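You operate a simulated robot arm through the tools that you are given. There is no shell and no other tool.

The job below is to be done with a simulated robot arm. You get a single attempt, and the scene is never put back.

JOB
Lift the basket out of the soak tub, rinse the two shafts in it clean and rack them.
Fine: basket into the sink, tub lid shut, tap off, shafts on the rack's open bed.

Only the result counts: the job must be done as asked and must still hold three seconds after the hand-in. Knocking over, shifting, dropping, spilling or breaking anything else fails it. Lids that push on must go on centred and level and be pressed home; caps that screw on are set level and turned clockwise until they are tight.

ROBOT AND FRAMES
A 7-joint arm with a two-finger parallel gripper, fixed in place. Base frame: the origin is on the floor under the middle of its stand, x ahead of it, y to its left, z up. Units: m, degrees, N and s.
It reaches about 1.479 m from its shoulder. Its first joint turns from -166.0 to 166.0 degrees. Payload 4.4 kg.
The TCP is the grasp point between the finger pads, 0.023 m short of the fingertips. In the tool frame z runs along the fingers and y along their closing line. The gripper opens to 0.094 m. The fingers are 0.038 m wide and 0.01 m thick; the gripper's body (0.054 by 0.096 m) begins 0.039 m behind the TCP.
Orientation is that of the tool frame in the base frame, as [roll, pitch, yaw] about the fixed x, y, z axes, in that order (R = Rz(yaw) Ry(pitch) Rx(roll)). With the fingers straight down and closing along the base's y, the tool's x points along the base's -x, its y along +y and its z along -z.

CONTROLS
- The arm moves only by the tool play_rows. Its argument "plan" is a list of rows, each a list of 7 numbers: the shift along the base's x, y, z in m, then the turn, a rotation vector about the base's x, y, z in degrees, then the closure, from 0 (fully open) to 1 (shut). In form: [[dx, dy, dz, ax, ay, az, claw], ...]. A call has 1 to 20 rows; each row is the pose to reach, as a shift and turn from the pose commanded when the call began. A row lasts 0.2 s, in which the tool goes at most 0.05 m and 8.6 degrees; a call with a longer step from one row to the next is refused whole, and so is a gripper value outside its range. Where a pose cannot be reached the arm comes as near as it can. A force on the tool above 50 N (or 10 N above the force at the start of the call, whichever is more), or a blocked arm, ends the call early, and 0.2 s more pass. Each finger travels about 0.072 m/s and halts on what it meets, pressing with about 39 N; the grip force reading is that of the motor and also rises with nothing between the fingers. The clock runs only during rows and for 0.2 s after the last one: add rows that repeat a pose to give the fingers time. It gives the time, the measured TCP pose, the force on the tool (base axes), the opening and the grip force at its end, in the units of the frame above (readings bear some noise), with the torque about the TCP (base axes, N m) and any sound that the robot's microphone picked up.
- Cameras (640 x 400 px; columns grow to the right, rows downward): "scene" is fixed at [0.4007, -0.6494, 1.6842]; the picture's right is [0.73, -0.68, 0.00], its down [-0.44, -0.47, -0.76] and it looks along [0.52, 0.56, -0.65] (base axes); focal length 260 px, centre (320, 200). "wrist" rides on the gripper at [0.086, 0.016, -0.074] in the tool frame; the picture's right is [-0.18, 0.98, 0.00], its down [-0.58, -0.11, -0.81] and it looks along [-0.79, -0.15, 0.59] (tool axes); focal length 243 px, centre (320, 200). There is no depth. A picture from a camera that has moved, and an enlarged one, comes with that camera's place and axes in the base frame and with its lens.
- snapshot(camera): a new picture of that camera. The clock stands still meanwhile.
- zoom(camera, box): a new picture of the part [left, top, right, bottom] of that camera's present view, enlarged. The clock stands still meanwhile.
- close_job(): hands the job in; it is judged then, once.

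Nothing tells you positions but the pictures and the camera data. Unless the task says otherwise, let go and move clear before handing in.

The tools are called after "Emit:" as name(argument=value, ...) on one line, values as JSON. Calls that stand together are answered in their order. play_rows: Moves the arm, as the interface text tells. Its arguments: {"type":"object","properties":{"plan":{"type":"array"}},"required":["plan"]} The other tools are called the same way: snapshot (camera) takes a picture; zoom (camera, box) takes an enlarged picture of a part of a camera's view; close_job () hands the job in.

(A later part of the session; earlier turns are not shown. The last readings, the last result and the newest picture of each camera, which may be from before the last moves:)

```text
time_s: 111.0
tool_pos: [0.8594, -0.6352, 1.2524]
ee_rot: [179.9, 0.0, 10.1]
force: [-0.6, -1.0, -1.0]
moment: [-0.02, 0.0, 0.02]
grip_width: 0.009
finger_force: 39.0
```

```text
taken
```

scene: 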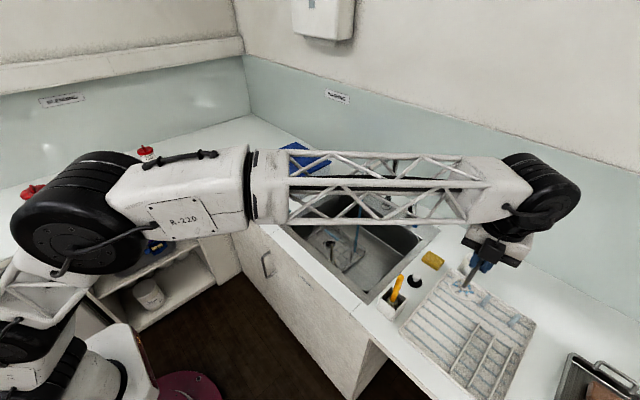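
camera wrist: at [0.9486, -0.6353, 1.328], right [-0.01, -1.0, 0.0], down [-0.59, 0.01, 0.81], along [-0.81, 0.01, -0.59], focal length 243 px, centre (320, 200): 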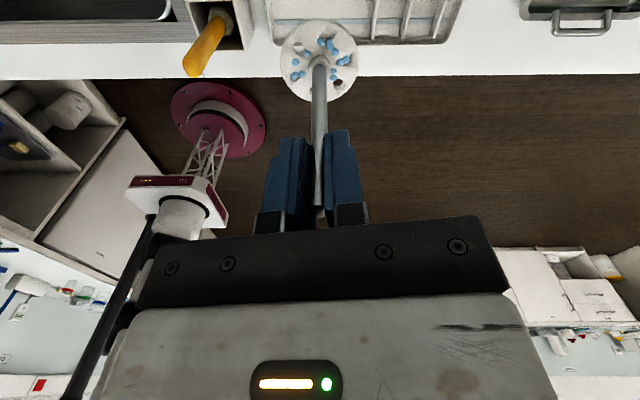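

Emit:
zoom(camera="scene", box=[390, 220, 550, 380])

Emit:
zoom(camera="wrist", box=[220, 0, 480, 110])

```text
2.50 times, centred on (470, 300) of scene
camera zoom: at [0.4007, -0.6494, 1.6842], right [0.73, -0.68, 0.0], down [-0.44, -0.47, -0.76], along [0.52, 0.56, -0.65], focal length 650 px, centre (-55, -50)
```

zoom: 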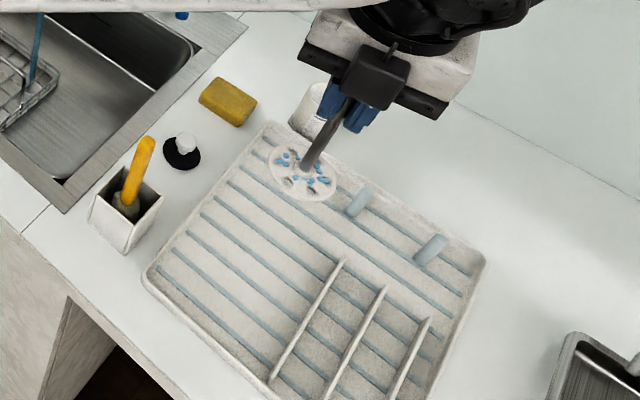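

```text
2.46 times, centred on (350, 55) of wrist
camera zoom: at [0.9486, -0.6353, 1.328], right [-0.01, -1.0, 0.0], down [-0.59, 0.01, 0.81], along [-0.81, 0.01, -0.59], focal length 597 px, centre (246, 557)
```

zoom: 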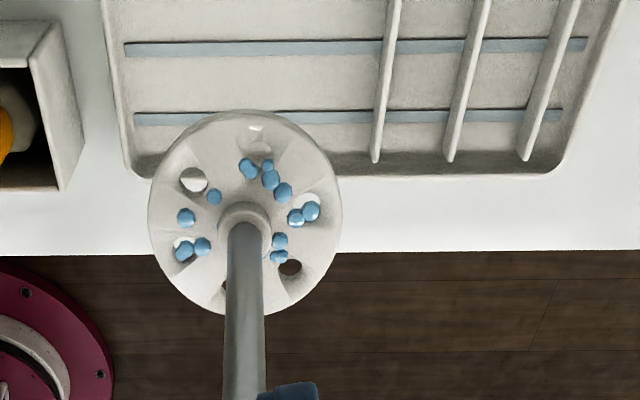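

The shaft hangs over the bed's centre line; strips lie at x ≈ 0.849 and 0.881, so I aim for 0.865 between them. I lower it, slowing near the bed.

Emit:
play_rows(plan=[[0.001, -0.001, -0.03, 0, 0, 0, 1], [0.002, -0.002, -0.065, 0, 0, 0, 1], [0.002, -0.002, -0.1, 0, 0, 0, 1], [0.002, -0.002, -0.135, 0, 0, 0, 1], [0.002, -0.002, -0.165, 0, 0, 0, 1], [0.002, -0.002, -0.185, 0, 0, 0, 1], [0.002, -0.002, -0.2, 0, 0, 0, 1], [0.002, -0.002, -0.207, 0, 0, 0, 1]])

Emit:
zoom(camera="scene", box=[390, 220, 550, 380])

Emit:
snapshot(camera="wrist")

```text
time_s: 112.8
tool_pos: [0.8627, -0.635, 1.047]
ee_rot: [180.0, 0.1, 10.0]
force: [0.4, 0.3, -1.1]
moment: [-0.04, -0.02, 0.0]
grip_width: 0.009
finger_force: 38.3
```

```text
2.50 times, centred on (470, 300) of scene
camera zoom: at [0.4007, -0.6494, 1.6842], right [0.73, -0.68, 0.0], down [-0.44, -0.47, -0.76], along [0.52, 0.56, -0.65], focal length 650 px, centre (-55, -50)
```

zoom: 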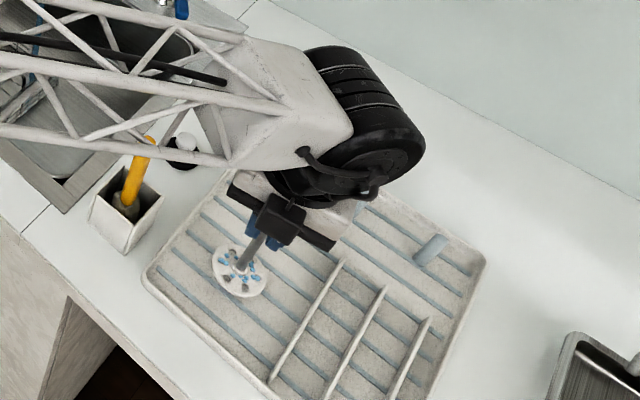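

```text
taken
camera wrist: at [0.9522, -0.636, 1.1211], right [-0.01, -1.0, 0.0], down [-0.59, 0.01, 0.81], along [-0.81, 0.01, -0.59], focal length 243 px, centre (320, 200)
```

wrist: 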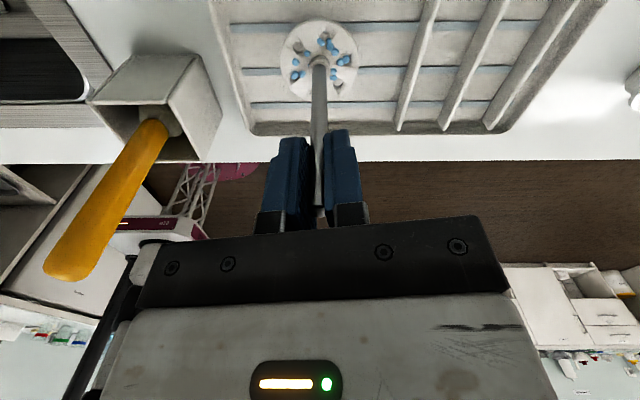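

Still clear of everything. I lower in small steps until the disc touches the bed.

Emit:
play_rows(plan=[[0, 0, -0.004, 0, 0, 0, 1], [0, 0, -0.008, 0, 0, 0, 1], [0, 0, -0.008, 0, 0, 0, 1]])

Emit:
play_rows(plan=[[0, 0, -0.003, 0, 0, 0, 1], [0, 0, -0.005, 0, 0, 0, 1], [0, 0, -0.005, 0, 0, 0, 1]])

Emit:
zoom(camera="scene", box=[420, 250, 500, 320])

```text
time_s: 113.7
tool_pos: [0.8631, -0.6358, 1.0389]
ee_rot: [179.9, 0.0, 10.0]
force: [0.0, 0.4, -0.6]
moment: [0.0, -0.01, -0.02]
grip_width: 0.0091
finger_force: 39.0
```

```text
time_s: 114.5
tool_pos: [0.8629, -0.6365, 1.0338]
ee_rot: [179.8, 0.0, 10.0]
force: [1.0, -0.3, -1.2]
moment: [-0.01, 0.03, 0.06]
grip_width: 0.0087
finger_force: 38.7
```

```text
5.71 times, centred on (460, 285) of scene
camera zoom: at [0.4007, -0.6494, 1.6842], right [0.73, -0.68, 0.0], down [-0.44, -0.47, -0.76], along [0.52, 0.56, -0.65], focal length 1484 px, centre (-480, -286)
```

zoom: 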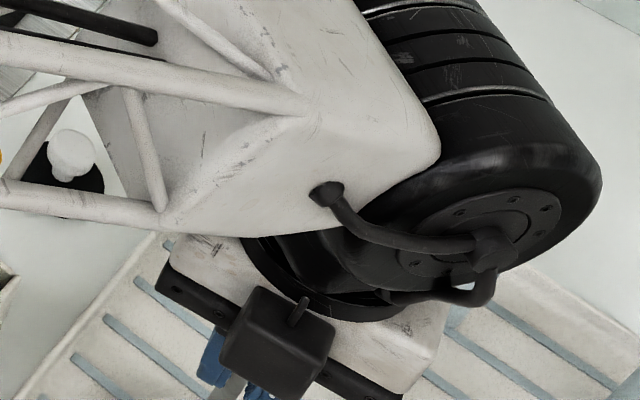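

Emit:
play_rows(plan=[[0, 0, -0.002, 0, 0, 0, 1], [0, 0, -0.004, 0, 0, 0, 1], [0, 0, -0.004, 0, 0, 0, 1]])

Emit:
play_rows(plan=[[0, 0, -0.002, 0, 0, 0, 1], [0, 0, -0.004, 0, 0, 0, 1], [0, 0, -0.004, 0, 0, 0, 1]])

Emit:
zoom(camera="scene", box=[420, 290, 500, 350])

Emit:
snapshot(camera="wrist")

```text
time_s: 115.2
tool_pos: [0.864, -0.6362, 1.0294]
ee_rot: [179.8, 0.0, 10.0]
force: [0.1, 0.5, 0.0]
moment: [0.0, 0.01, 0.01]
grip_width: 0.0088
finger_force: 38.5
```

```text
time_s: 116.0
tool_pos: [0.8629, -0.6352, 1.0266]
ee_rot: [179.9, 0.0, 10.1]
force: [0.9, -0.4, -1.2]
moment: [0.0, 0.01, 0.01]
grip_width: 0.0087
finger_force: 39.0
```

```text
6.67 times, centred on (460, 320) of scene
camera zoom: at [0.4007, -0.6494, 1.6842], right [0.73, -0.68, 0.0], down [-0.44, -0.47, -0.76], along [0.52, 0.56, -0.65], focal length 1732 px, centre (-613, -600)
```

zoom: 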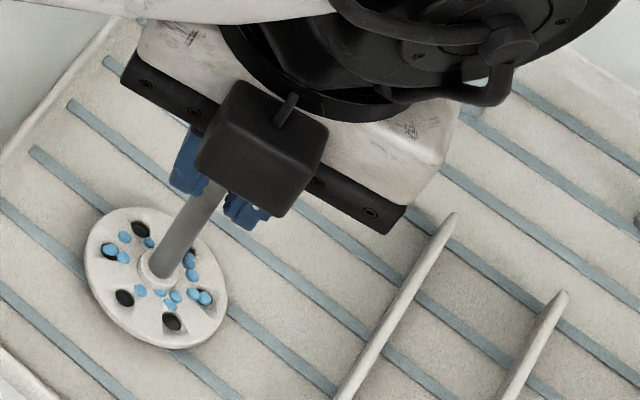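

```text
taken
camera wrist: at [0.952, -0.6361, 1.0999], right [-0.01, -1.0, 0.0], down [-0.59, 0.01, 0.81], along [-0.81, 0.01, -0.59], focal length 243 px, centre (320, 200)
```

wrist: 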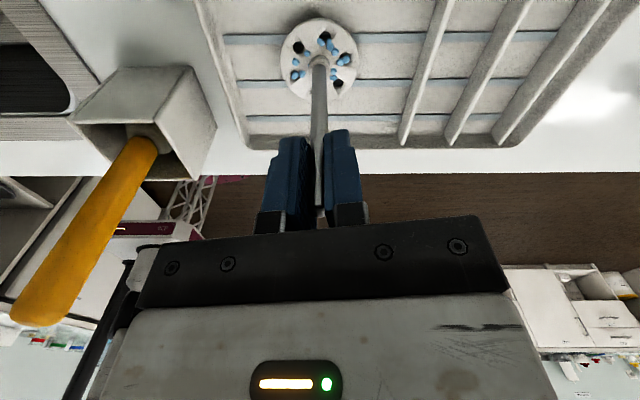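

Emit:
play_rows(plan=[[0, 0, -0.002, 0, 0, 0, 1], [0, 0, -0.004, 0, 0, 0, 1], [0, 0, -0.004, 0, 0, 0, 1]])

Emit:
play_rows(plan=[[0, 0, -0.002, 0, 0, 0, 1], [0, 0, -0.003, 0, 0, 0, 1], [0, 0, -0.003, 0, 0, 0, 1]])

Emit:
zoom(camera="scene", box=[420, 290, 500, 350])

```text
time_s: 116.8
tool_pos: [0.8633, -0.6354, 1.0222]
ee_rot: [179.8, 0.0, 10.0]
force: [0.0, 1.4, -1.4]
moment: [0.0, 0.02, 0.01]
grip_width: 0.0088
finger_force: 38.9
```

```text
time_s: 117.7
tool_pos: [0.8622, -0.6377, 1.0204]
ee_rot: [179.9, -0.1, 10.0]
force: [-0.5, -0.2, 19.1]
moment: [0.06, 0.28, -0.01]
grip_width: 0.0092
finger_force: 38.6
```

```text
6.67 times, centred on (460, 320) of scene
camera zoom: at [0.4007, -0.6494, 1.6842], right [0.73, -0.68, 0.0], down [-0.44, -0.47, -0.76], along [0.52, 0.56, -0.65], focal length 1732 px, centre (-613, -600)
```

zoom: 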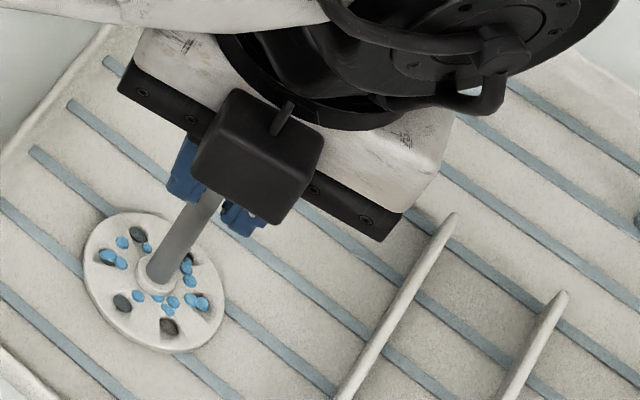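

The disc is on the bed. I ease the pressure off, open the fingers and rise straight up.

Emit:
play_rows(plan=[[0, 0, 0.002, 0, 0, 0, 1], [0, 0, 0.002, 0, 0, 0, 0.85], [0, 0, 0.002, 0, 0, 0, 0.7], [0, 0, 0.002, 0, 0, 0, 0.5], [0, 0, 0.002, 0, 0, 0, 0.4], [0, 0, 0.002, 0, 0, 0, 0.4], [0, 0, 0.02, 0, 0, 0, 0.4], [0, 0, 0.05, 0, 0, 0, 0.4], [0, 0, 0.09, 0, 0, 0, 0.4], [0, 0, 0.13, 0, 0, 0, 0.4], [0, 0, 0.175, 0, 0, 0, 0.4], [0, 0, 0.22, 0, 0, 0, 0.4]])

Emit:
snapshot(camera="wrist")

Emit:
zoom(camera="scene", box=[390, 220, 550, 380])

```text
time_s: 120.2
tool_pos: [0.8614, -0.6342, 1.2375]
ee_rot: [180.0, 0.0, 10.0]
force: [1.1, -0.7, -0.9]
moment: [0.01, 0.02, 0.01]
grip_width: 0.0564
finger_force: 0.0
```

```text
taken
camera wrist: at [0.9512, -0.6353, 1.3119], right [-0.01, -1.0, 0.0], down [-0.59, 0.01, 0.81], along [-0.81, 0.01, -0.59], focal length 243 px, centre (320, 200)
```

wrist: 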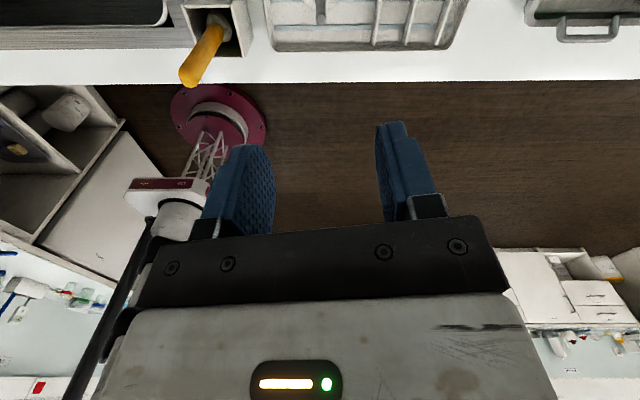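

```text
2.50 times, centred on (470, 300) of scene
camera zoom: at [0.4007, -0.6494, 1.6842], right [0.73, -0.68, 0.0], down [-0.44, -0.47, -0.76], along [0.52, 0.56, -0.65], focal length 650 px, centre (-55, -50)
```

zoom: 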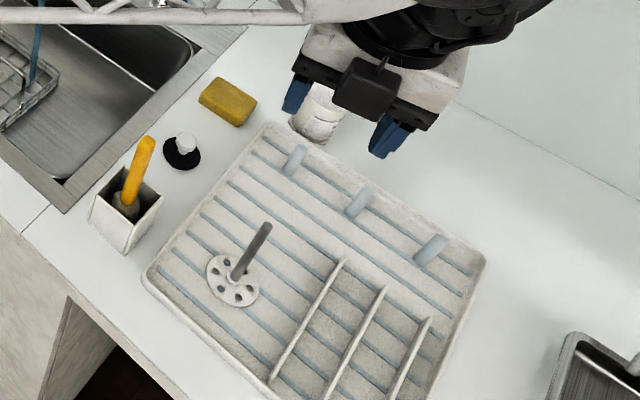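

Shaft 1 stands steady on the open bed, and the drops are gone. I go back for shaft 2, turning the hand to yaw 45 degrees on the way so the camera stays clear of the spout.

Emit:
play_rows(plan=[[-0.001, 0.03, 0.003, 0, 0, 2.5, 0.4], [-0.002, 0.07, 0.006, 0, 0, 5, 0.4], [-0.004, 0.11, 0.01, 0, 0, 7.5, 0.4], [-0.006, 0.15, 0.01, 0, 0, 10, 0.4], [-0.008, 0.19, 0.01, 0, 0, 12.5, 0.4], [-0.01, 0.23, 0.01, 0, 0, 15, 0.4], [-0.012, 0.27, 0.01, 0, 0, 18, 0.45], [-0.014, 0.31, 0.01, 0, 0, 21, 0.5], [-0.016, 0.35, 0.01, 0, 0, 24, 0.55], [-0.018, 0.39, 0.01, 0, 0, 27, 0.6], [-0.02, 0.42, 0.01, 0, 0, 30, 0.62], [-0.021, 0.44, 0.01, 0, 0, 33, 0.62], [-0.021, 0.454, 0.0, 0, 0, 35, 0.62], [-0.005, 0.454, -0.03, 0, 0, 35, 0.62], [0.015, 0.454, -0.06, 0, 0, 35, 0.62], [0.039, 0.454, -0.09, 0, 0, 35, 0.62], [0.039, 0.454, -0.12, 0, 0, 35, 0.62]])

Emit:
snapshot(camera="wrist")

Emit:
zoom(camera="scene", box=[280, 120, 420, 270])

```text
time_s: 123.8
tool_pos: [0.9026, -0.1823, 1.1172]
ee_rot: [179.9, 0.1, 45.2]
force: [-0.5, 0.1, -0.7]
moment: [0.02, 0.01, 0.0]
grip_width: 0.0357
finger_force: 0.2
```

```text
taken
camera wrist: at [0.9754, -0.1322, 1.1933], right [0.57, -0.82, 0.0], down [-0.49, -0.33, 0.81], along [-0.66, -0.46, -0.59], focal length 243 px, centre (320, 200)
```

wrist: 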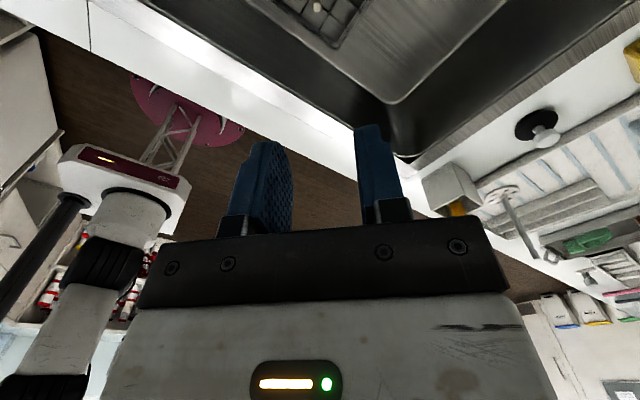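

```text
2.67 times, centred on (350, 195) of scene
camera zoom: at [0.4007, -0.6494, 1.6842], right [0.73, -0.68, 0.0], down [-0.44, -0.47, -0.76], along [0.52, 0.56, -0.65], focal length 693 px, centre (240, 213)
```

zoom: 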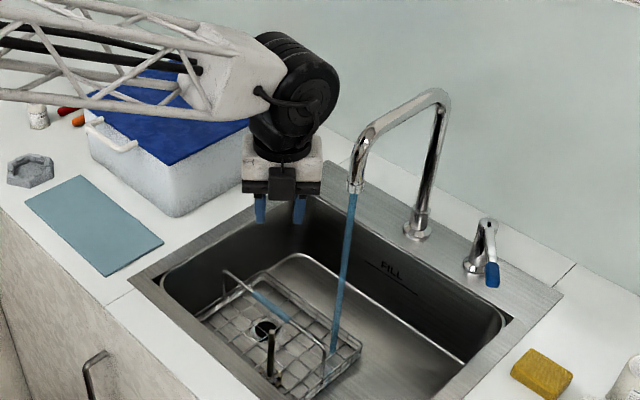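

I descend partway over shaft 2 to check alignment.

Emit:
play_rows(plan=[[-0.002, 0.003, -0.04, 0, 0, 0, 0.62], [-0.002, 0.003, -0.08, 0, 0, 0, 0.62], [-0.002, 0.003, -0.12, 0, 0, 0, 0.62], [-0.002, 0.003, -0.16, 0, 0, 0, 0.62], [-0.002, 0.003, -0.185, 0, 0, 0, 0.62]])

Emit:
snapshot(camera="wrist")

Emit:
zoom(camera="scene", box=[290, 160, 390, 270])

```text
time_s: 125.0
tool_pos: [0.9, -0.179, 0.9311]
ee_rot: [179.9, 0.0, 45.0]
force: [-0.2, 0.5, -0.6]
moment: [-0.01, 0.01, 0.04]
grip_width: 0.0355
finger_force: 0.1
```

```text
taken
camera wrist: at [0.9736, -0.1291, 1.0056], right [0.57, -0.82, 0.0], down [-0.49, -0.33, 0.81], along [-0.66, -0.46, -0.59], focal length 243 px, centre (320, 200)
```

wrist: 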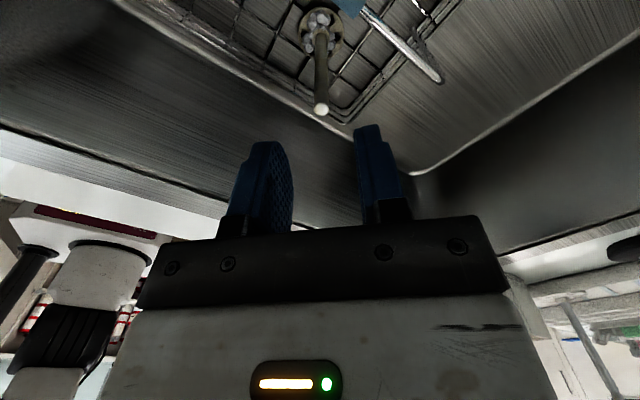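

```text
3.64 times, centred on (340, 215) of scene
camera zoom: at [0.4007, -0.6494, 1.6842], right [0.73, -0.68, 0.0], down [-0.44, -0.47, -0.76], along [0.52, 0.56, -0.65], focal length 945 px, centre (247, 146)
```

zoom: 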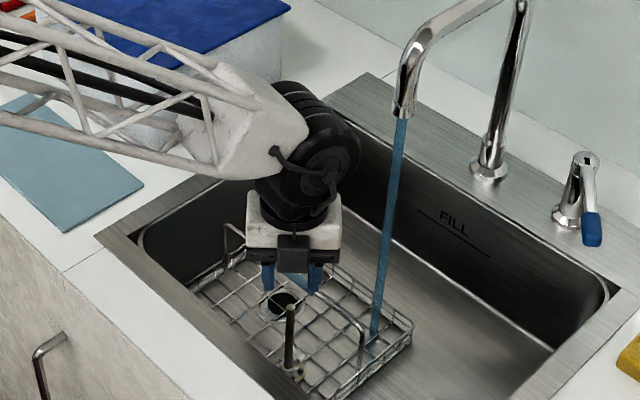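

Well aligned. I descend to grip the top of shaft 2, then close and lift.

Emit:
play_rows(plan=[[0, -0.002, -0.03, 0, 0, 0, 0.62], [0, -0.002, -0.055, 0, 0, 0, 0.62], [0, -0.002, -0.079, 0, 0, 0, 0.62], [0, -0.002, -0.079, 0, 0, 0, 0.8], [0, -0.002, -0.079, 0, 0, 0, 1], [0, -0.002, -0.079, 0, 0, 0, 1], [0, -0.002, -0.079, 0, 0, 0, 1], [0, -0.002, -0.072, 0, 0, 0, 1], [0, -0.002, -0.06, 0, 0, 0, 1], [0, -0.002, -0.045, 0, 0, 0, 1], [0, -0.002, -0.03, 0, 0, 0, 1]])

Emit:
snapshot(camera="wrist")

Emit:
zoom(camera="scene", box=[290, 160, 390, 270])

```text
time_s: 127.5
tool_pos: [0.9005, -0.1807, 0.9022]
ee_rot: [180.0, 0.0, 45.0]
force: [0.3, 0.0, -0.8]
moment: [-0.01, 0.0, -0.02]
grip_width: 0.009
finger_force: 39.1
```

```text
taken
camera wrist: at [0.974, -0.1306, 0.9766], right [0.57, -0.82, 0.0], down [-0.49, -0.33, 0.81], along [-0.66, -0.46, -0.59], focal length 243 px, centre (320, 200)
```

wrist: 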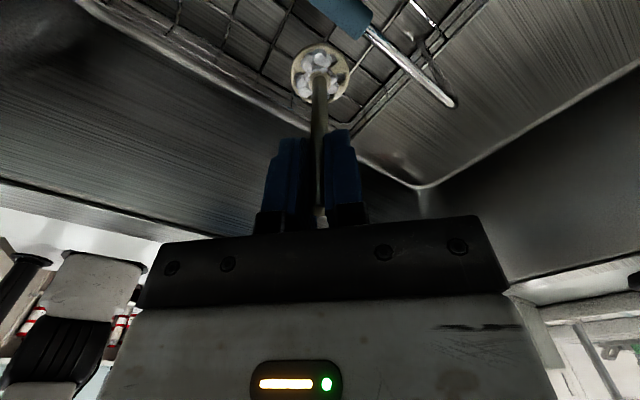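

```text
3.64 times, centred on (340, 215) of scene
camera zoom: at [0.4007, -0.6494, 1.6842], right [0.73, -0.68, 0.0], down [-0.44, -0.47, -0.76], along [0.52, 0.56, -0.65], focal length 945 px, centre (247, 146)
```

zoom: 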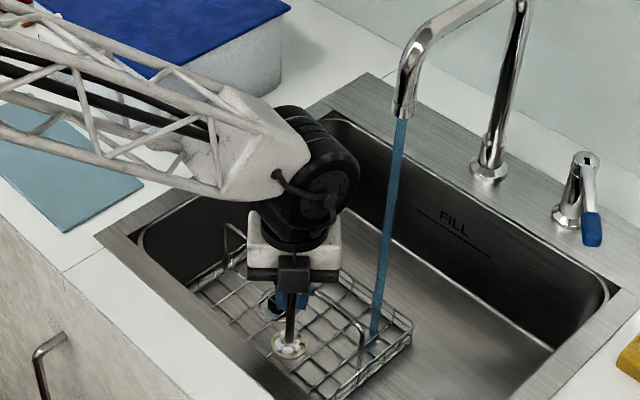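

Shaft 2 is held and lifted. I raise it clear of the basin and turn the hand back to yaw 10 degrees.

Emit:
play_rows(plan=[[-0.005, 0, 0.03, 0, 0, 0, 1], [-0.015, 0, 0.065, 0, 0, 0, 1], [-0.03, 0, 0.1, 0, 0, 0, 1], [-0.045, 0, 0.135, 0, 0, 0, 1], [-0.058, 0, 0.165, 0, 0, 0, 1], [-0.065, 0, 0.195, 0, 0, 0, 1], [-0.065, -0.005, 0.195, 0, 0, -8, 1], [-0.065, -0.01, 0.195, 0, 0, -16, 1], [-0.065, -0.015, 0.195, 0, 0, -24, 1], [-0.065, -0.025, 0.195, 0, 0, -32, 1], [-0.065, -0.031, 0.195, 0, 0, -35, 1], [-0.065, -0.031, 0.195, 0, 0, -35, 1]])

Emit:
play_rows(plan=[[0, 0, 0, 0, -8, 0, 1], [0, 0, 0, 0, -16, 0, 1], [0, 0, 0, 0, -24, 0, 1], [0, 0, 0, 0, -32, 0, 1], [0, 0, -0.005, 0, -40, 0, 1], [0, 0, -0.01, 0, -48, 0, 1], [0, 0, -0.015, 0, -56, 0, 1], [0, 0, -0.02, 0, -64, 0, 1], [0, 0, -0.025, 0, -70, 0, 1], [0, 0, -0.03, 0, -70, 0, 1]])

Emit:
snapshot(camera="wrist")

Emit:
zoom(camera="scene", box=[280, 120, 420, 260])

```text
time_s: 130.1
tool_pos: [0.8332, -0.2107, 1.0977]
ee_rot: [179.9, 0.1, 9.9]
force: [-0.2, -0.1, -1.3]
moment: [-0.04, 0.0, -0.02]
grip_width: 0.0088
finger_force: 38.9
```

```text
time_s: 132.2
tool_pos: [0.8341, -0.2135, 1.0672]
ee_rot: [154.3, -67.6, 27.4]
force: [0.1, 0.2, -1.6]
moment: [0.0, 0.0, -0.01]
grip_width: 0.009
finger_force: 39.3
```

```text
taken
camera wrist: at [0.7956, -0.2131, 1.1752], right [0.0, -1.0, -0.01], down [-0.96, 0.01, -0.28], along [0.28, 0.01, -0.96], focal length 243 px, centre (320, 200)
```

wrist: 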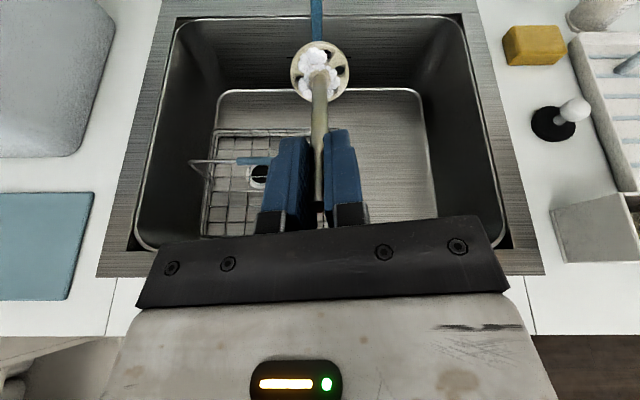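

```text
2.86 times, centred on (350, 190) of scene
camera zoom: at [0.4007, -0.6494, 1.6842], right [0.73, -0.68, 0.0], down [-0.44, -0.47, -0.76], along [0.52, 0.56, -0.65], focal length 742 px, centre (234, 229)
```

zoom: 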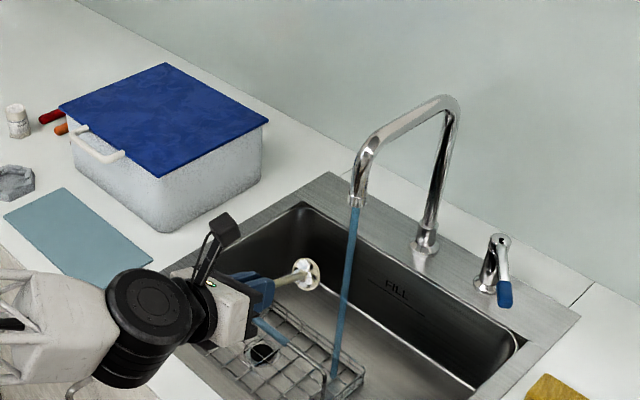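

The disc still carries white foam and the rod is dull. I move it into the stream, dwell, then sweep along the rod.

Emit:
play_rows(plan=[[0.02, 0.001, -0.02, 0, 0, 0, 1], [0.04, 0.001, -0.04, 0, 0, 0, 1], [0.06, 0.001, -0.057, 0, 0, 0, 1], [0.08, 0.001, -0.057, 0, 0, 0, 1], [0.088, 0.001, -0.057, 0, 0, 0, 1], [0.092, 0.001, -0.057, 0, 0, 0, 1], [0.095, 0.001, -0.057, 0, 0, 0, 1], [0.095, 0.001, -0.057, 0, 0, 0, 1], [0.098, 0.001, -0.06, 0, 0, 0, 1], [0.102, 0.001, -0.065, 0, 0, 0, 1], [0.11, 0.001, -0.07, 0, 0, 0, 1], [0.118, 0.001, -0.075, 0, 0, 0, 1], [0.126, 0.001, -0.08, 0, 0, 0, 1], [0.134, 0.001, -0.085, 0, 0, 0, 1], [0.142, 0.001, -0.09, 0, 0, 0, 1], [0.15, 0.001, -0.095, 0, 0, 0, 1], [0.158, 0.001, -0.1, 0, 0, 0, 1], [0.166, 0.001, -0.1, 0, 0, 0, 1], [0.17, 0.001, -0.1, 0, 0, 0, 1], [0.17, 0.001, -0.1, 0, 0, 0, 1]])

Emit:
zoom(camera="wrist", box=[240, 0, 400, 160])

Emit:
zoom(camera="scene", box=[310, 150, 400, 240])

```text
time_s: 136.4
tool_pos: [1.0036, -0.2117, 0.9681]
ee_rot: [154.3, -67.6, 27.5]
force: [-0.3, -0.8, -0.4]
moment: [-0.08, 0.01, 0.01]
grip_width: 0.0086
finger_force: 38.6
```

```text
2.50 times, centred on (320, 80) of wrist
camera zoom: at [0.9651, -0.2123, 1.0766], right [0.0, -1.0, -0.01], down [-0.96, 0.01, -0.28], along [0.28, 0.01, -0.96], focal length 606 px, centre (320, 500)
```

zoom: 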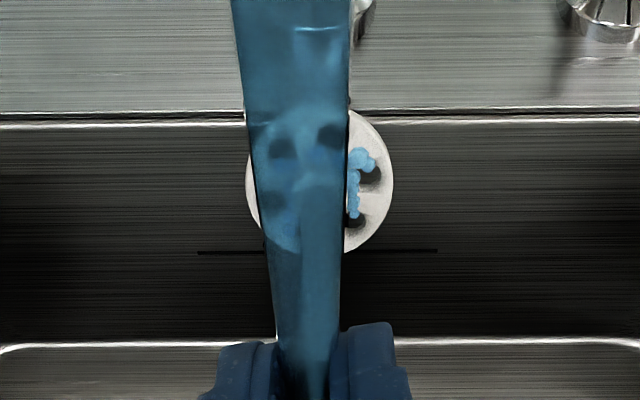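

```text
4.44 times, centred on (355, 195) of scene
camera zoom: at [0.4007, -0.6494, 1.6842], right [0.73, -0.68, 0.0], down [-0.44, -0.47, -0.76], along [0.52, 0.56, -0.65], focal length 1155 px, centre (164, 222)
```

zoom: 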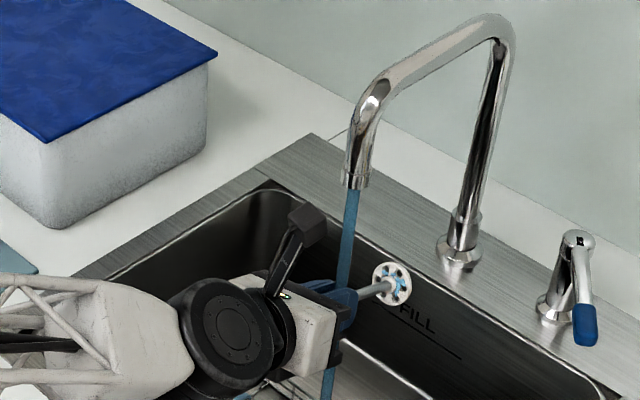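

The rod is grey and the disc white now. I bring the disc back under the stream level and move it around for a thorough rinse, as with the first.

Emit:
play_rows(plan=[[-0.02, 0, 0.01, 0, -3, 0, 1], [-0.045, 0, 0.02, 0, -7, 0, 1], [-0.065, 0, 0.028, 0, -11, 0, 1], [-0.08, 0, 0.028, 0, -15, 0, 1], [-0.085, 0, 0.028, 0, -15, 0, 1], [-0.085, 0.008, 0.028, 0, -15, 0, 1], [-0.085, 0.016, 0.028, 0, -15, 0, 1], [-0.085, 0.008, 0.028, 0, -15, 0, 1], [-0.085, 0, 0.028, 0, -15, 0, 1], [-0.085, -0.008, 0.028, 0, -15, 0, 1], [-0.085, -0.016, 0.028, 0, -15, 0, 1], [-0.092, -0.008, 0.028, 0, -15, 0, 1], [-0.097, 0, 0.028, 0, -15, 0, 1], [-0.097, 0.008, 0.028, 0, -15, 0, 1], [-0.097, 0.016, 0.028, 0, -15, 0, 1], [-0.097, 0.008, 0.028, 0, -15, 0, 1], [-0.097, 0, 0.028, 0, -15, 0, 1], [-0.097, -0.008, 0.028, 0, -15, 0, 1], [-0.097, -0.016, 0.028, 0, -15, 0, 1], [-0.093, 0, 0.028, 0, -15, 0, 1]])

Emit:
zoom(camera="wrist", box=[240, 0, 400, 140])

Emit:
zoom(camera="scene", box=[310, 150, 400, 240])

```text
time_s: 140.7
tool_pos: [0.9126, -0.2102, 0.9961]
ee_rot: [116.5, -78.8, 63.8]
force: [0.7, -0.4, -1.1]
moment: [0.01, 0.04, 0.0]
grip_width: 0.0089
finger_force: 38.3
```

```text
2.86 times, centred on (320, 70) of wrist
camera zoom: at [0.8469, -0.2119, 1.0897], right [0.0, -1.0, -0.01], down [-0.85, 0.01, -0.52], along [0.52, 0.01, -0.85], focal length 693 px, centre (320, 571)
```

zoom: 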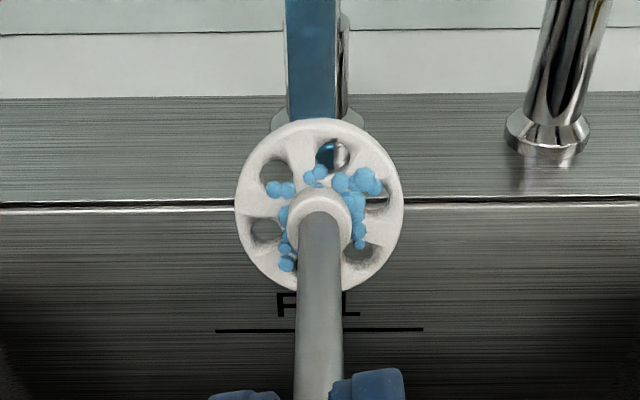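

```text
4.44 times, centred on (355, 195) of scene
camera zoom: at [0.4007, -0.6494, 1.6842], right [0.73, -0.68, 0.0], down [-0.44, -0.47, -0.76], along [0.52, 0.56, -0.65], focal length 1155 px, centre (164, 222)
```

zoom: 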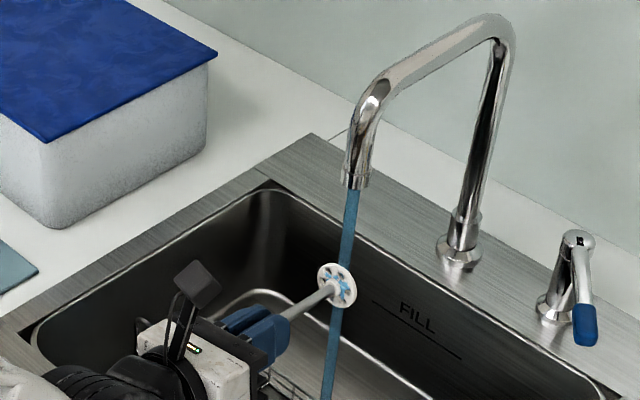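

Shaft 2 is clean too. I back it out, raise it and turn it upright.

Emit:
play_rows(plan=[[-0.03, 0, 0.01, 0, 5, 0, 1], [-0.055, 0, 0.035, 0, 12, 0, 1], [-0.07, 0, 0.065, 0, 20, 0, 1], [-0.078, 0, 0.095, 0, 28, 0, 1], [-0.078, 0, 0.125, 0, 36, 0, 1], [-0.078, 0, 0.155, 0, 44, 0, 1], [-0.078, 0, 0.18, 0, 52, 0, 1], [-0.078, 0, 0.2, 0, 60, 0, 1], [-0.078, 0, 0.22, 0, 68, 0, 1], [-0.078, 0, 0.24, 0, 76, 0, 1], [-0.078, 0, 0.25, 0, 82, 0, 1], [-0.078, 0, 0.26, 0, 85, 0, 1], [-0.078, 0, 0.26, 0, 85, 0, 1], [-0.078, 0, 0.26, 0, 85, 0, 1], [-0.078, 0, 0.26, 0, 85, 0, 1], [-0.078, 0, 0.26, 0, 85, 0, 1]])

Emit:
play_rows(plan=[[0.004, -0.02, 0, 0, 0, 0, 1], [0.01, -0.055, 0, 0, 0, 0, 1], [0.018, -0.09, 0, 0, 0, 0, 1], [0.026, -0.125, 0, 0, 0, 0, 1], [0.036, -0.16, 0, 0, 0, 0, 1], [0.046, -0.195, 0, 0, 0, 0, 1], [0.056, -0.23, 0, 0, 0, 0, 1], [0.068, -0.265, 0, 0, 0, 0, 1], [0.08, -0.3, 0, 0, 0, 0, 1], [0.092, -0.335, 0, 0, 0, 0, 1], [0.105, -0.37, 0, 0, 0, 0, 1], [0.118, -0.4, 0, 0, 0, 0, 1], [0.126, -0.424, 0, 0, 0, 0, 1], [0.126, -0.424, 0, 0, 0, 0, 1]])

Emit:
snapshot(camera="wrist")

Emit:
zoom(camera="scene", box=[390, 220, 550, 380])

```text
time_s: 144.1
tool_pos: [0.8328, -0.2108, 1.2563]
ee_rot: [180.0, -0.1, 9.9]
force: [-0.6, 0.0, -0.7]
moment: [0.01, -0.01, -0.03]
grip_width: 0.0087
finger_force: 39.1
```

```text
time_s: 147.1
tool_pos: [0.9603, -0.6351, 1.2545]
ee_rot: [179.9, 0.0, 10.0]
force: [-0.1, -0.1, -0.2]
moment: [0.0, 0.0, -0.01]
grip_width: 0.0086
finger_force: 39.0
```

```text
taken
camera wrist: at [1.0503, -0.6349, 1.3299], right [-0.01, -1.0, 0.0], down [-0.59, 0.01, 0.81], along [-0.81, 0.01, -0.59], focal length 243 px, centre (320, 200)
```

wrist: 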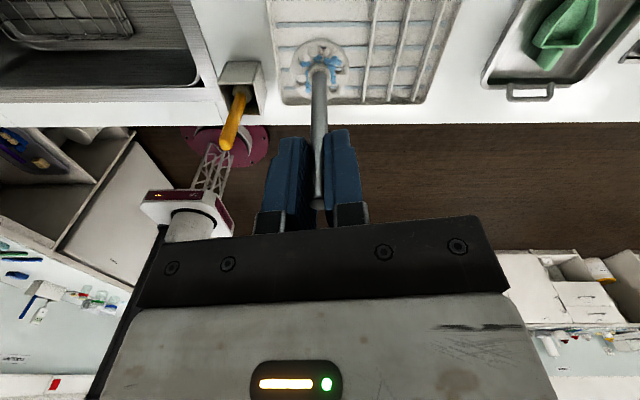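

```text
2.50 times, centred on (470, 300) of scene
camera zoom: at [0.4007, -0.6494, 1.6842], right [0.73, -0.68, 0.0], down [-0.44, -0.47, -0.76], along [0.52, 0.56, -0.65], focal length 650 px, centre (-55, -50)
```

zoom: 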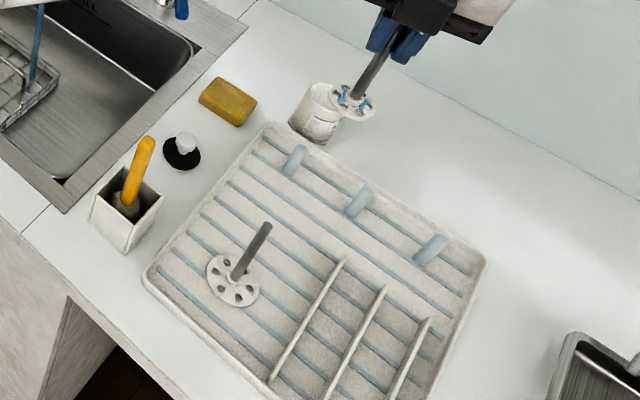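

Above the second spot, between the strips at x ≈ 0.945 and 0.977. I lower shaft 2.

Emit:
play_rows(plan=[[0.001, 0, -0.03, 0, 0, 0, 1], [0.001, 0, -0.065, 0, 0, 0, 1], [0.001, 0, -0.1, 0, 0, 0, 1], [0.001, 0, -0.135, 0, 0, 0, 1], [0.001, 0, -0.17, 0, 0, 0, 1], [0.001, 0, -0.2, 0, 0, 0, 1], [0.001, 0, -0.22, 0, 0, 0, 1], [0.001, 0, -0.232, 0, 0, 0, 1]])

Emit:
zoom(camera="scene", box=[390, 220, 550, 380])

Emit:
snapshot(camera="wrist")

```text
time_s: 148.8
tool_pos: [0.961, -0.6358, 1.0244]
ee_rot: [179.8, 0.1, 10.0]
force: [0.2, 0.6, -1.1]
moment: [-0.03, 0.02, -0.02]
grip_width: 0.0089
finger_force: 38.3
```

```text
2.50 times, centred on (470, 300) of scene
camera zoom: at [0.4007, -0.6494, 1.6842], right [0.73, -0.68, 0.0], down [-0.44, -0.47, -0.76], along [0.52, 0.56, -0.65], focal length 650 px, centre (-55, -50)
```

zoom: 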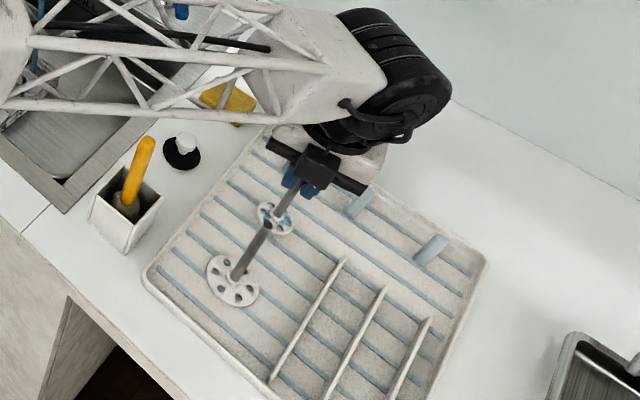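

```text
taken
camera wrist: at [1.05, -0.6351, 1.099], right [-0.01, -1.0, 0.0], down [-0.59, 0.01, 0.81], along [-0.81, 0.01, -0.59], focal length 243 px, centre (320, 200)
```

wrist: 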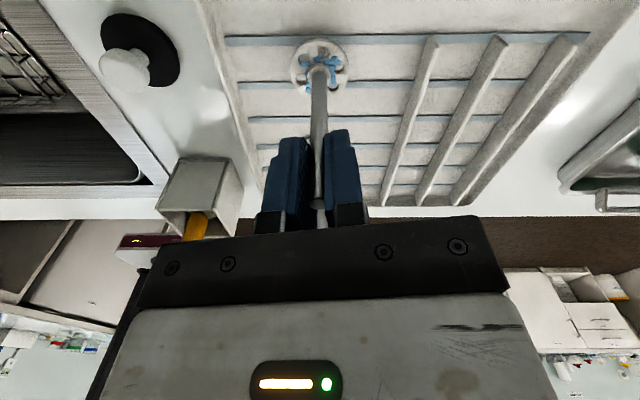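

Emit:
play_rows(plan=[[0, 0, -0.005, 0, 0, 0, 1], [0, 0, -0.01, 0, 0, 0, 1], [0, 0, -0.013, 0, 0, 0, 1], [0, 0, -0.013, 0, 0, 0, 1]])

Emit:
play_rows(plan=[[0, 0, -0.002, 0, 0, 0, 1], [0, 0, -0.004, 0, 0, 0, 1], [0, 0, -0.004, 0, 0, 0, 1]])

Emit:
zoom(camera="scene", box=[420, 270, 500, 340])

```text
time_s: 149.8
tool_pos: [0.9604, -0.6355, 1.011]
ee_rot: [179.9, 0.0, 9.9]
force: [-0.2, 0.3, -1.2]
moment: [-0.03, 0.0, 0.02]
grip_width: 0.0088
finger_force: 38.9
```

```text
time_s: 150.7
tool_pos: [0.9609, -0.6359, 1.01]
ee_rot: [179.8, -0.1, 10.0]
force: [-1.0, 2.0, 16.3]
moment: [0.08, 0.24, 0.02]
grip_width: 0.0086
finger_force: 38.4
```

```text
5.71 times, centred on (460, 305) of scene
camera zoom: at [0.4007, -0.6494, 1.6842], right [0.73, -0.68, 0.0], down [-0.44, -0.47, -0.76], along [0.52, 0.56, -0.65], focal length 1484 px, centre (-480, -400)
```

zoom: 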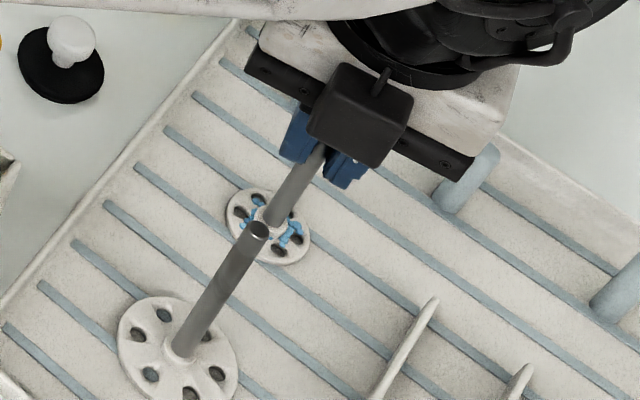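

Contact with the bed. I ease off, release and rise straight up.

Emit:
play_rows(plan=[[0, 0, 0.003, 0, 0, 0, 1], [0, 0, 0.003, 0, 0, 0, 0.85], [0, 0, 0.003, 0, 0, 0, 0.7], [0, 0, 0.003, 0, 0, 0, 0.5], [0, 0, 0.003, 0, 0, 0, 0.4], [0, 0, 0.003, 0, 0, 0, 0.4], [0, 0, 0.02, 0, 0, 0, 0.4], [0, 0, 0.05, 0, 0, 0, 0.4], [0, 0, 0.09, 0, 0, 0, 0.4], [0, 0, 0.13, 0, 0, 0, 0.4], [0, 0, 0.175, 0, 0, 0, 0.4], [0, 0, 0.22, 0, 0, 0, 0.4]])

Emit:
snapshot(camera="wrist")

Emit:
zoom(camera="scene", box=[390, 220, 550, 380])

```text
time_s: 153.2
tool_pos: [0.9582, -0.6376, 1.226]
ee_rot: [-180.0, 0.2, 10.0]
force: [0.3, -0.7, -0.1]
moment: [-0.01, 0.04, 0.0]
grip_width: 0.0563
finger_force: 0.0
```

```text
taken
camera wrist: at [1.0485, -0.6379, 1.3005], right [-0.01, -1.0, 0.0], down [-0.59, 0.01, 0.81], along [-0.81, 0.01, -0.59], focal length 243 px, centre (320, 200)
```

wrist: 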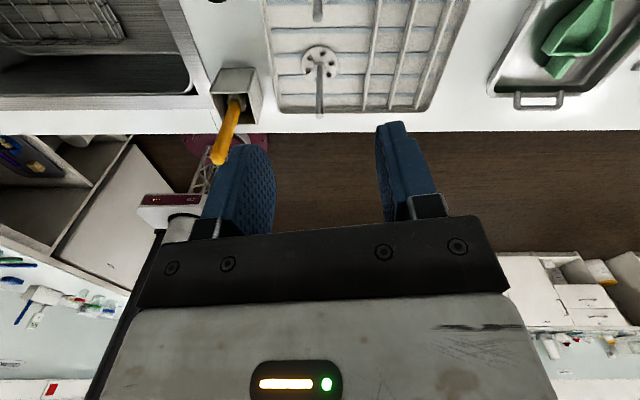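

```text
2.50 times, centred on (470, 300) of scene
camera zoom: at [0.4007, -0.6494, 1.6842], right [0.73, -0.68, 0.0], down [-0.44, -0.47, -0.76], along [0.52, 0.56, -0.65], focal length 650 px, centre (-55, -50)
```

zoom: 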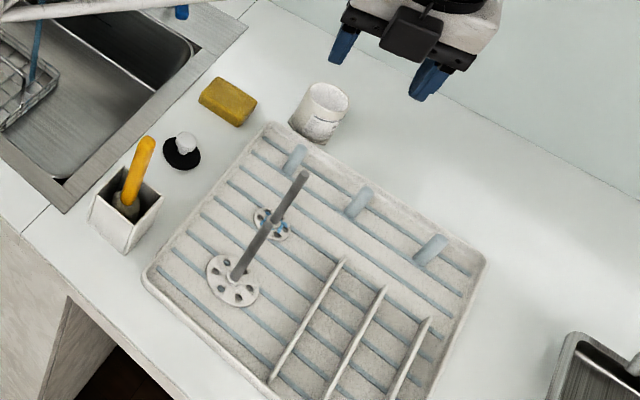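

Both shafts stand clean on the open bed. Now I turn the tap off: the lever points about 36 degrees to the -y side, so I go back to it with the tool tilted as before.

Emit:
play_rows(plan=[[0.0, 0.03, 0.01, 0, 0, 0, 0.3], [0.0, 0.07, 0.02, 0, 0, 0, 0.2], [0.0, 0.11, 0.02, 0, 0, 0, 0.1], [0.0, 0.15, 0.02, 0, 0, 0, 0], [0.0, 0.19, 0.02, 0, -5, 0, 0], [0.0, 0.225, 0.02, 0, -10, 0, 0], [0.0, 0.25, 0.02, 0, -16, 0, 0], [0.005, 0.2576, 0.01, 0, -24, 0, 0], [0.02, 0.2576, -0.015, 0, -32, 0, 0], [0.04, 0.2576, -0.05, 0, -40, 0, 0], [0.06, 0.2576, -0.085, 0, -40, 0, 0], [0.075, 0.2576, -0.115, 0, -40, 0, 0], [0.087, 0.2576, -0.142, 0, -40, 0, 0], [0.087, 0.2576, -0.142, 0, -40, 0, 0]])

Emit:
snapshot(camera="wrist")

Emit:
zoom(camera="scene", box=[310, 120, 450, 260])

```text
time_s: 156.2
tool_pos: [1.0478, -0.3774, 1.0837]
ee_rot: [171.7, -39.3, 13.0]
force: [0.3, 0.5, -0.1]
moment: [-0.01, -0.01, 0.04]
grip_width: 0.0939
finger_force: 0.2
```

```text
taken
camera wrist: at [1.0676, -0.3782, 1.1972], right [-0.01, -1.0, -0.01], down [-0.97, 0.01, 0.24], along [-0.24, 0.01, -0.97], focal length 243 px, centre (320, 200)
```

wrist: 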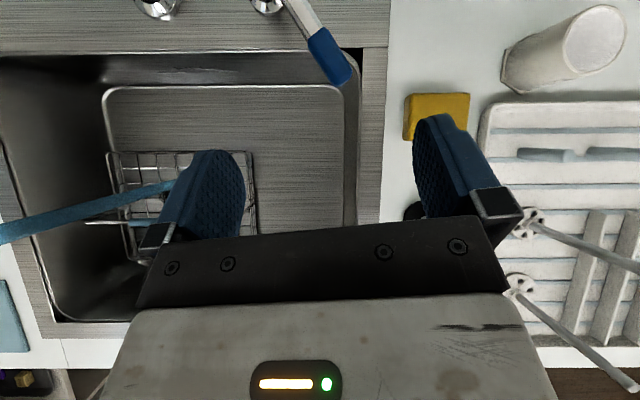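

```text
2.86 times, centred on (380, 190) of scene
camera zoom: at [0.4007, -0.6494, 1.6842], right [0.73, -0.68, 0.0], down [-0.44, -0.47, -0.76], along [0.52, 0.56, -0.65], focal length 742 px, centre (149, 229)
```

zoom: 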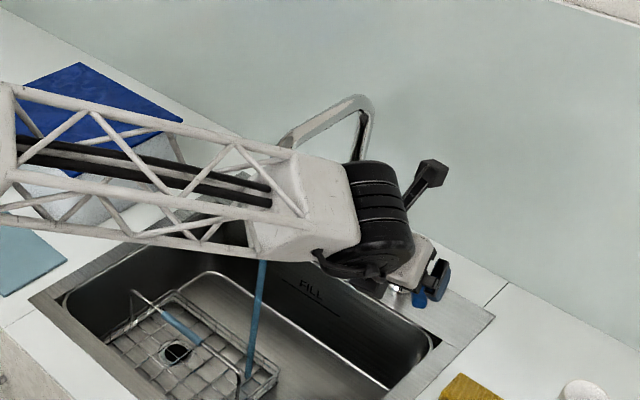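

The lever is clearly in view at about 40 degrees. I advance to straddle it.

Emit:
play_rows(plan=[[0.015, -0.002, -0.018, 0, 0, 0, 0], [0.03, -0.004, -0.037, 0, 0, 0, 0], [0.045, -0.005, -0.055, 0, 0, 0, 0], [0.06, -0.005, -0.073, 0, 0, 0, 0], [0.073, -0.005, -0.09, 0, 0, 0, 0], [0.073, -0.005, -0.09, 0, 0, 0, 0.2], [0.073, -0.005, -0.09, 0, 0, 0, 0.3]])

Emit:
snapshot(camera="wrist")

Emit:
zoom(camera="scene", box=[310, 120, 450, 260])

```text
time_s: 157.8
tool_pos: [1.1202, -0.3808, 0.9946]
ee_rot: [171.6, -39.3, 13.0]
force: [-0.7, 0.5, -0.4]
moment: [0.02, -0.02, 0.0]
grip_width: 0.0657
finger_force: 0.1
```

```text
taken
camera wrist: at [1.1408, -0.3828, 1.1087], right [-0.01, -1.0, -0.01], down [-0.97, 0.01, 0.24], along [-0.24, 0.01, -0.97], focal length 243 px, centre (320, 200)
```

wrist: 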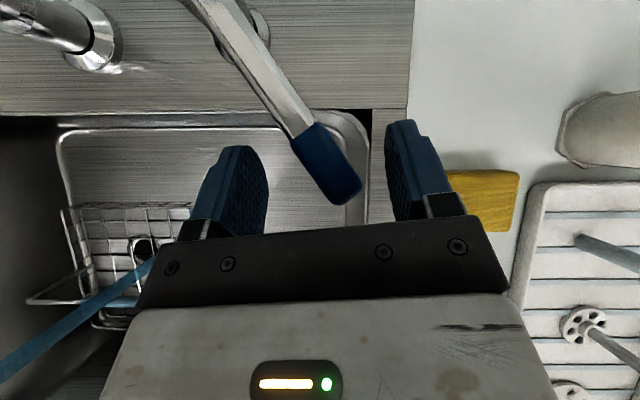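

```text
2.86 times, centred on (380, 190) of scene
camera zoom: at [0.4007, -0.6494, 1.6842], right [0.73, -0.68, 0.0], down [-0.44, -0.47, -0.76], along [0.52, 0.56, -0.65], focal length 742 px, centre (149, 229)
```

zoom: 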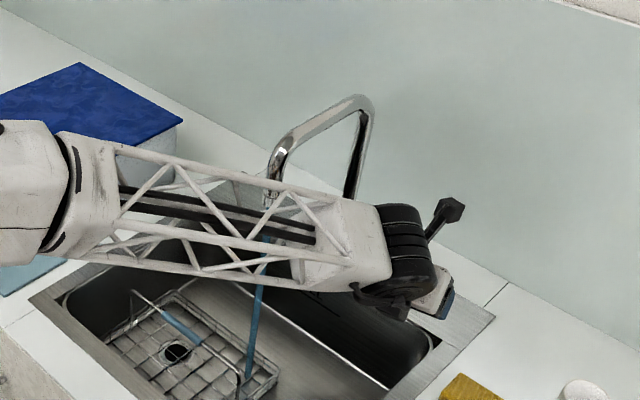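

The lever lies between the fingers. I push it back toward +y with the -y finger, narrowing the gap as it straightens.

Emit:
play_rows(plan=[[0, 0.008, 0, 0, 0, 0, 0.35], [0, 0.016, 0, 0, 0, 0, 0.4], [0, 0.024, 0, 0, 0, 0, 0.45], [0, 0.032, 0, 0, 0, 0, 0.5], [0, 0.038, 0, 0, 0, 0, 0.55], [0, 0.044, 0, 0, 0, 0, 0.6], [0, 0.048, 0, 0, 0, 0, 0.62]])

Emit:
snapshot(camera="wrist")

Emit:
zoom(camera="scene", box=[310, 120, 450, 260])

```text
time_s: 159.4
tool_pos: [1.1212, -0.3343, 0.9959]
ee_rot: [171.6, -39.3, 13.0]
force: [0.2, -0.7, -0.1]
moment: [-0.01, 0.05, -0.01]
grip_width: 0.0357
finger_force: 0.1
```

```text
taken
camera wrist: at [1.1415, -0.3348, 1.1093], right [-0.01, -1.0, -0.01], down [-0.97, 0.01, 0.24], along [-0.24, 0.01, -0.97], focal length 243 px, centre (320, 200)
```

wrist: 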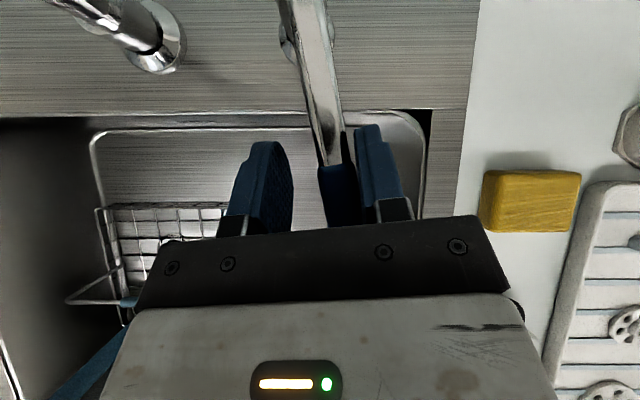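

```text
2.86 times, centred on (380, 190) of scene
camera zoom: at [0.4007, -0.6494, 1.6842], right [0.73, -0.68, 0.0], down [-0.44, -0.47, -0.76], along [0.52, 0.56, -0.65], focal length 742 px, centre (149, 229)
```

zoom: 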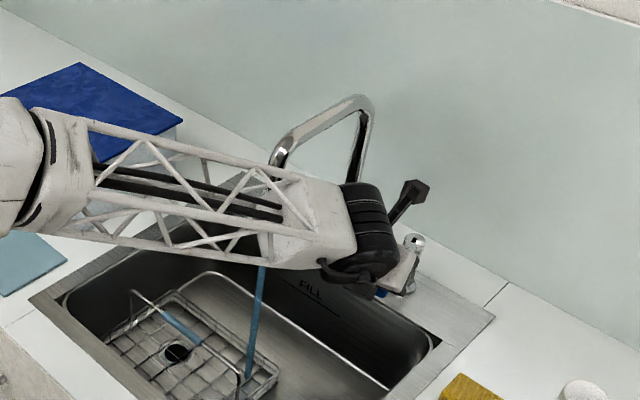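

Still slightly open. I continue gently toward straight.

Emit:
play_rows(plan=[[0, 0.003, 0, 0, 0, 0, 0.66], [0, 0.006, 0, 0, 0, 0, 0.7], [0, 0.008, 0, 0, 0, 0, 0.72], [0, 0.008, 0, 0, 0, 0, 0.74], [0, 0.008, 0, 0, 0, 0, 0.74]])

Emit:
snapshot(camera="wrist")

Emit:
zoom(camera="scene", box=[310, 120, 450, 260])

```text
time_s: 160.7
tool_pos: [1.1202, -0.3272, 0.9948]
ee_rot: [171.6, -39.3, 13.0]
force: [0.9, 0.0, 0.9]
moment: [0.03, 0.02, 0.03]
grip_width: 0.0244
finger_force: 0.3
```

```text
taken
camera wrist: at [1.1413, -0.3271, 1.1093], right [-0.01, -1.0, -0.01], down [-0.97, 0.01, 0.24], along [-0.24, 0.01, -0.97], focal length 243 px, centre (320, 200)
```

wrist: 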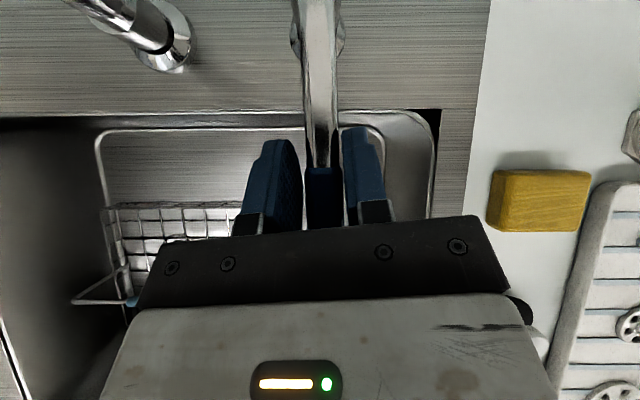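

```text
2.86 times, centred on (380, 190) of scene
camera zoom: at [0.4007, -0.6494, 1.6842], right [0.73, -0.68, 0.0], down [-0.44, -0.47, -0.76], along [0.52, 0.56, -0.65], focal length 742 px, centre (149, 229)
```

zoom: 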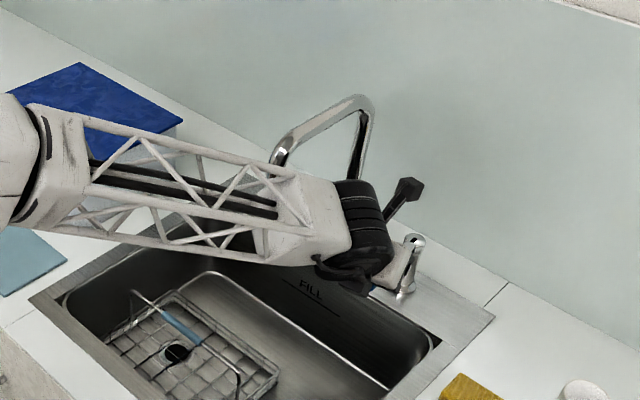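

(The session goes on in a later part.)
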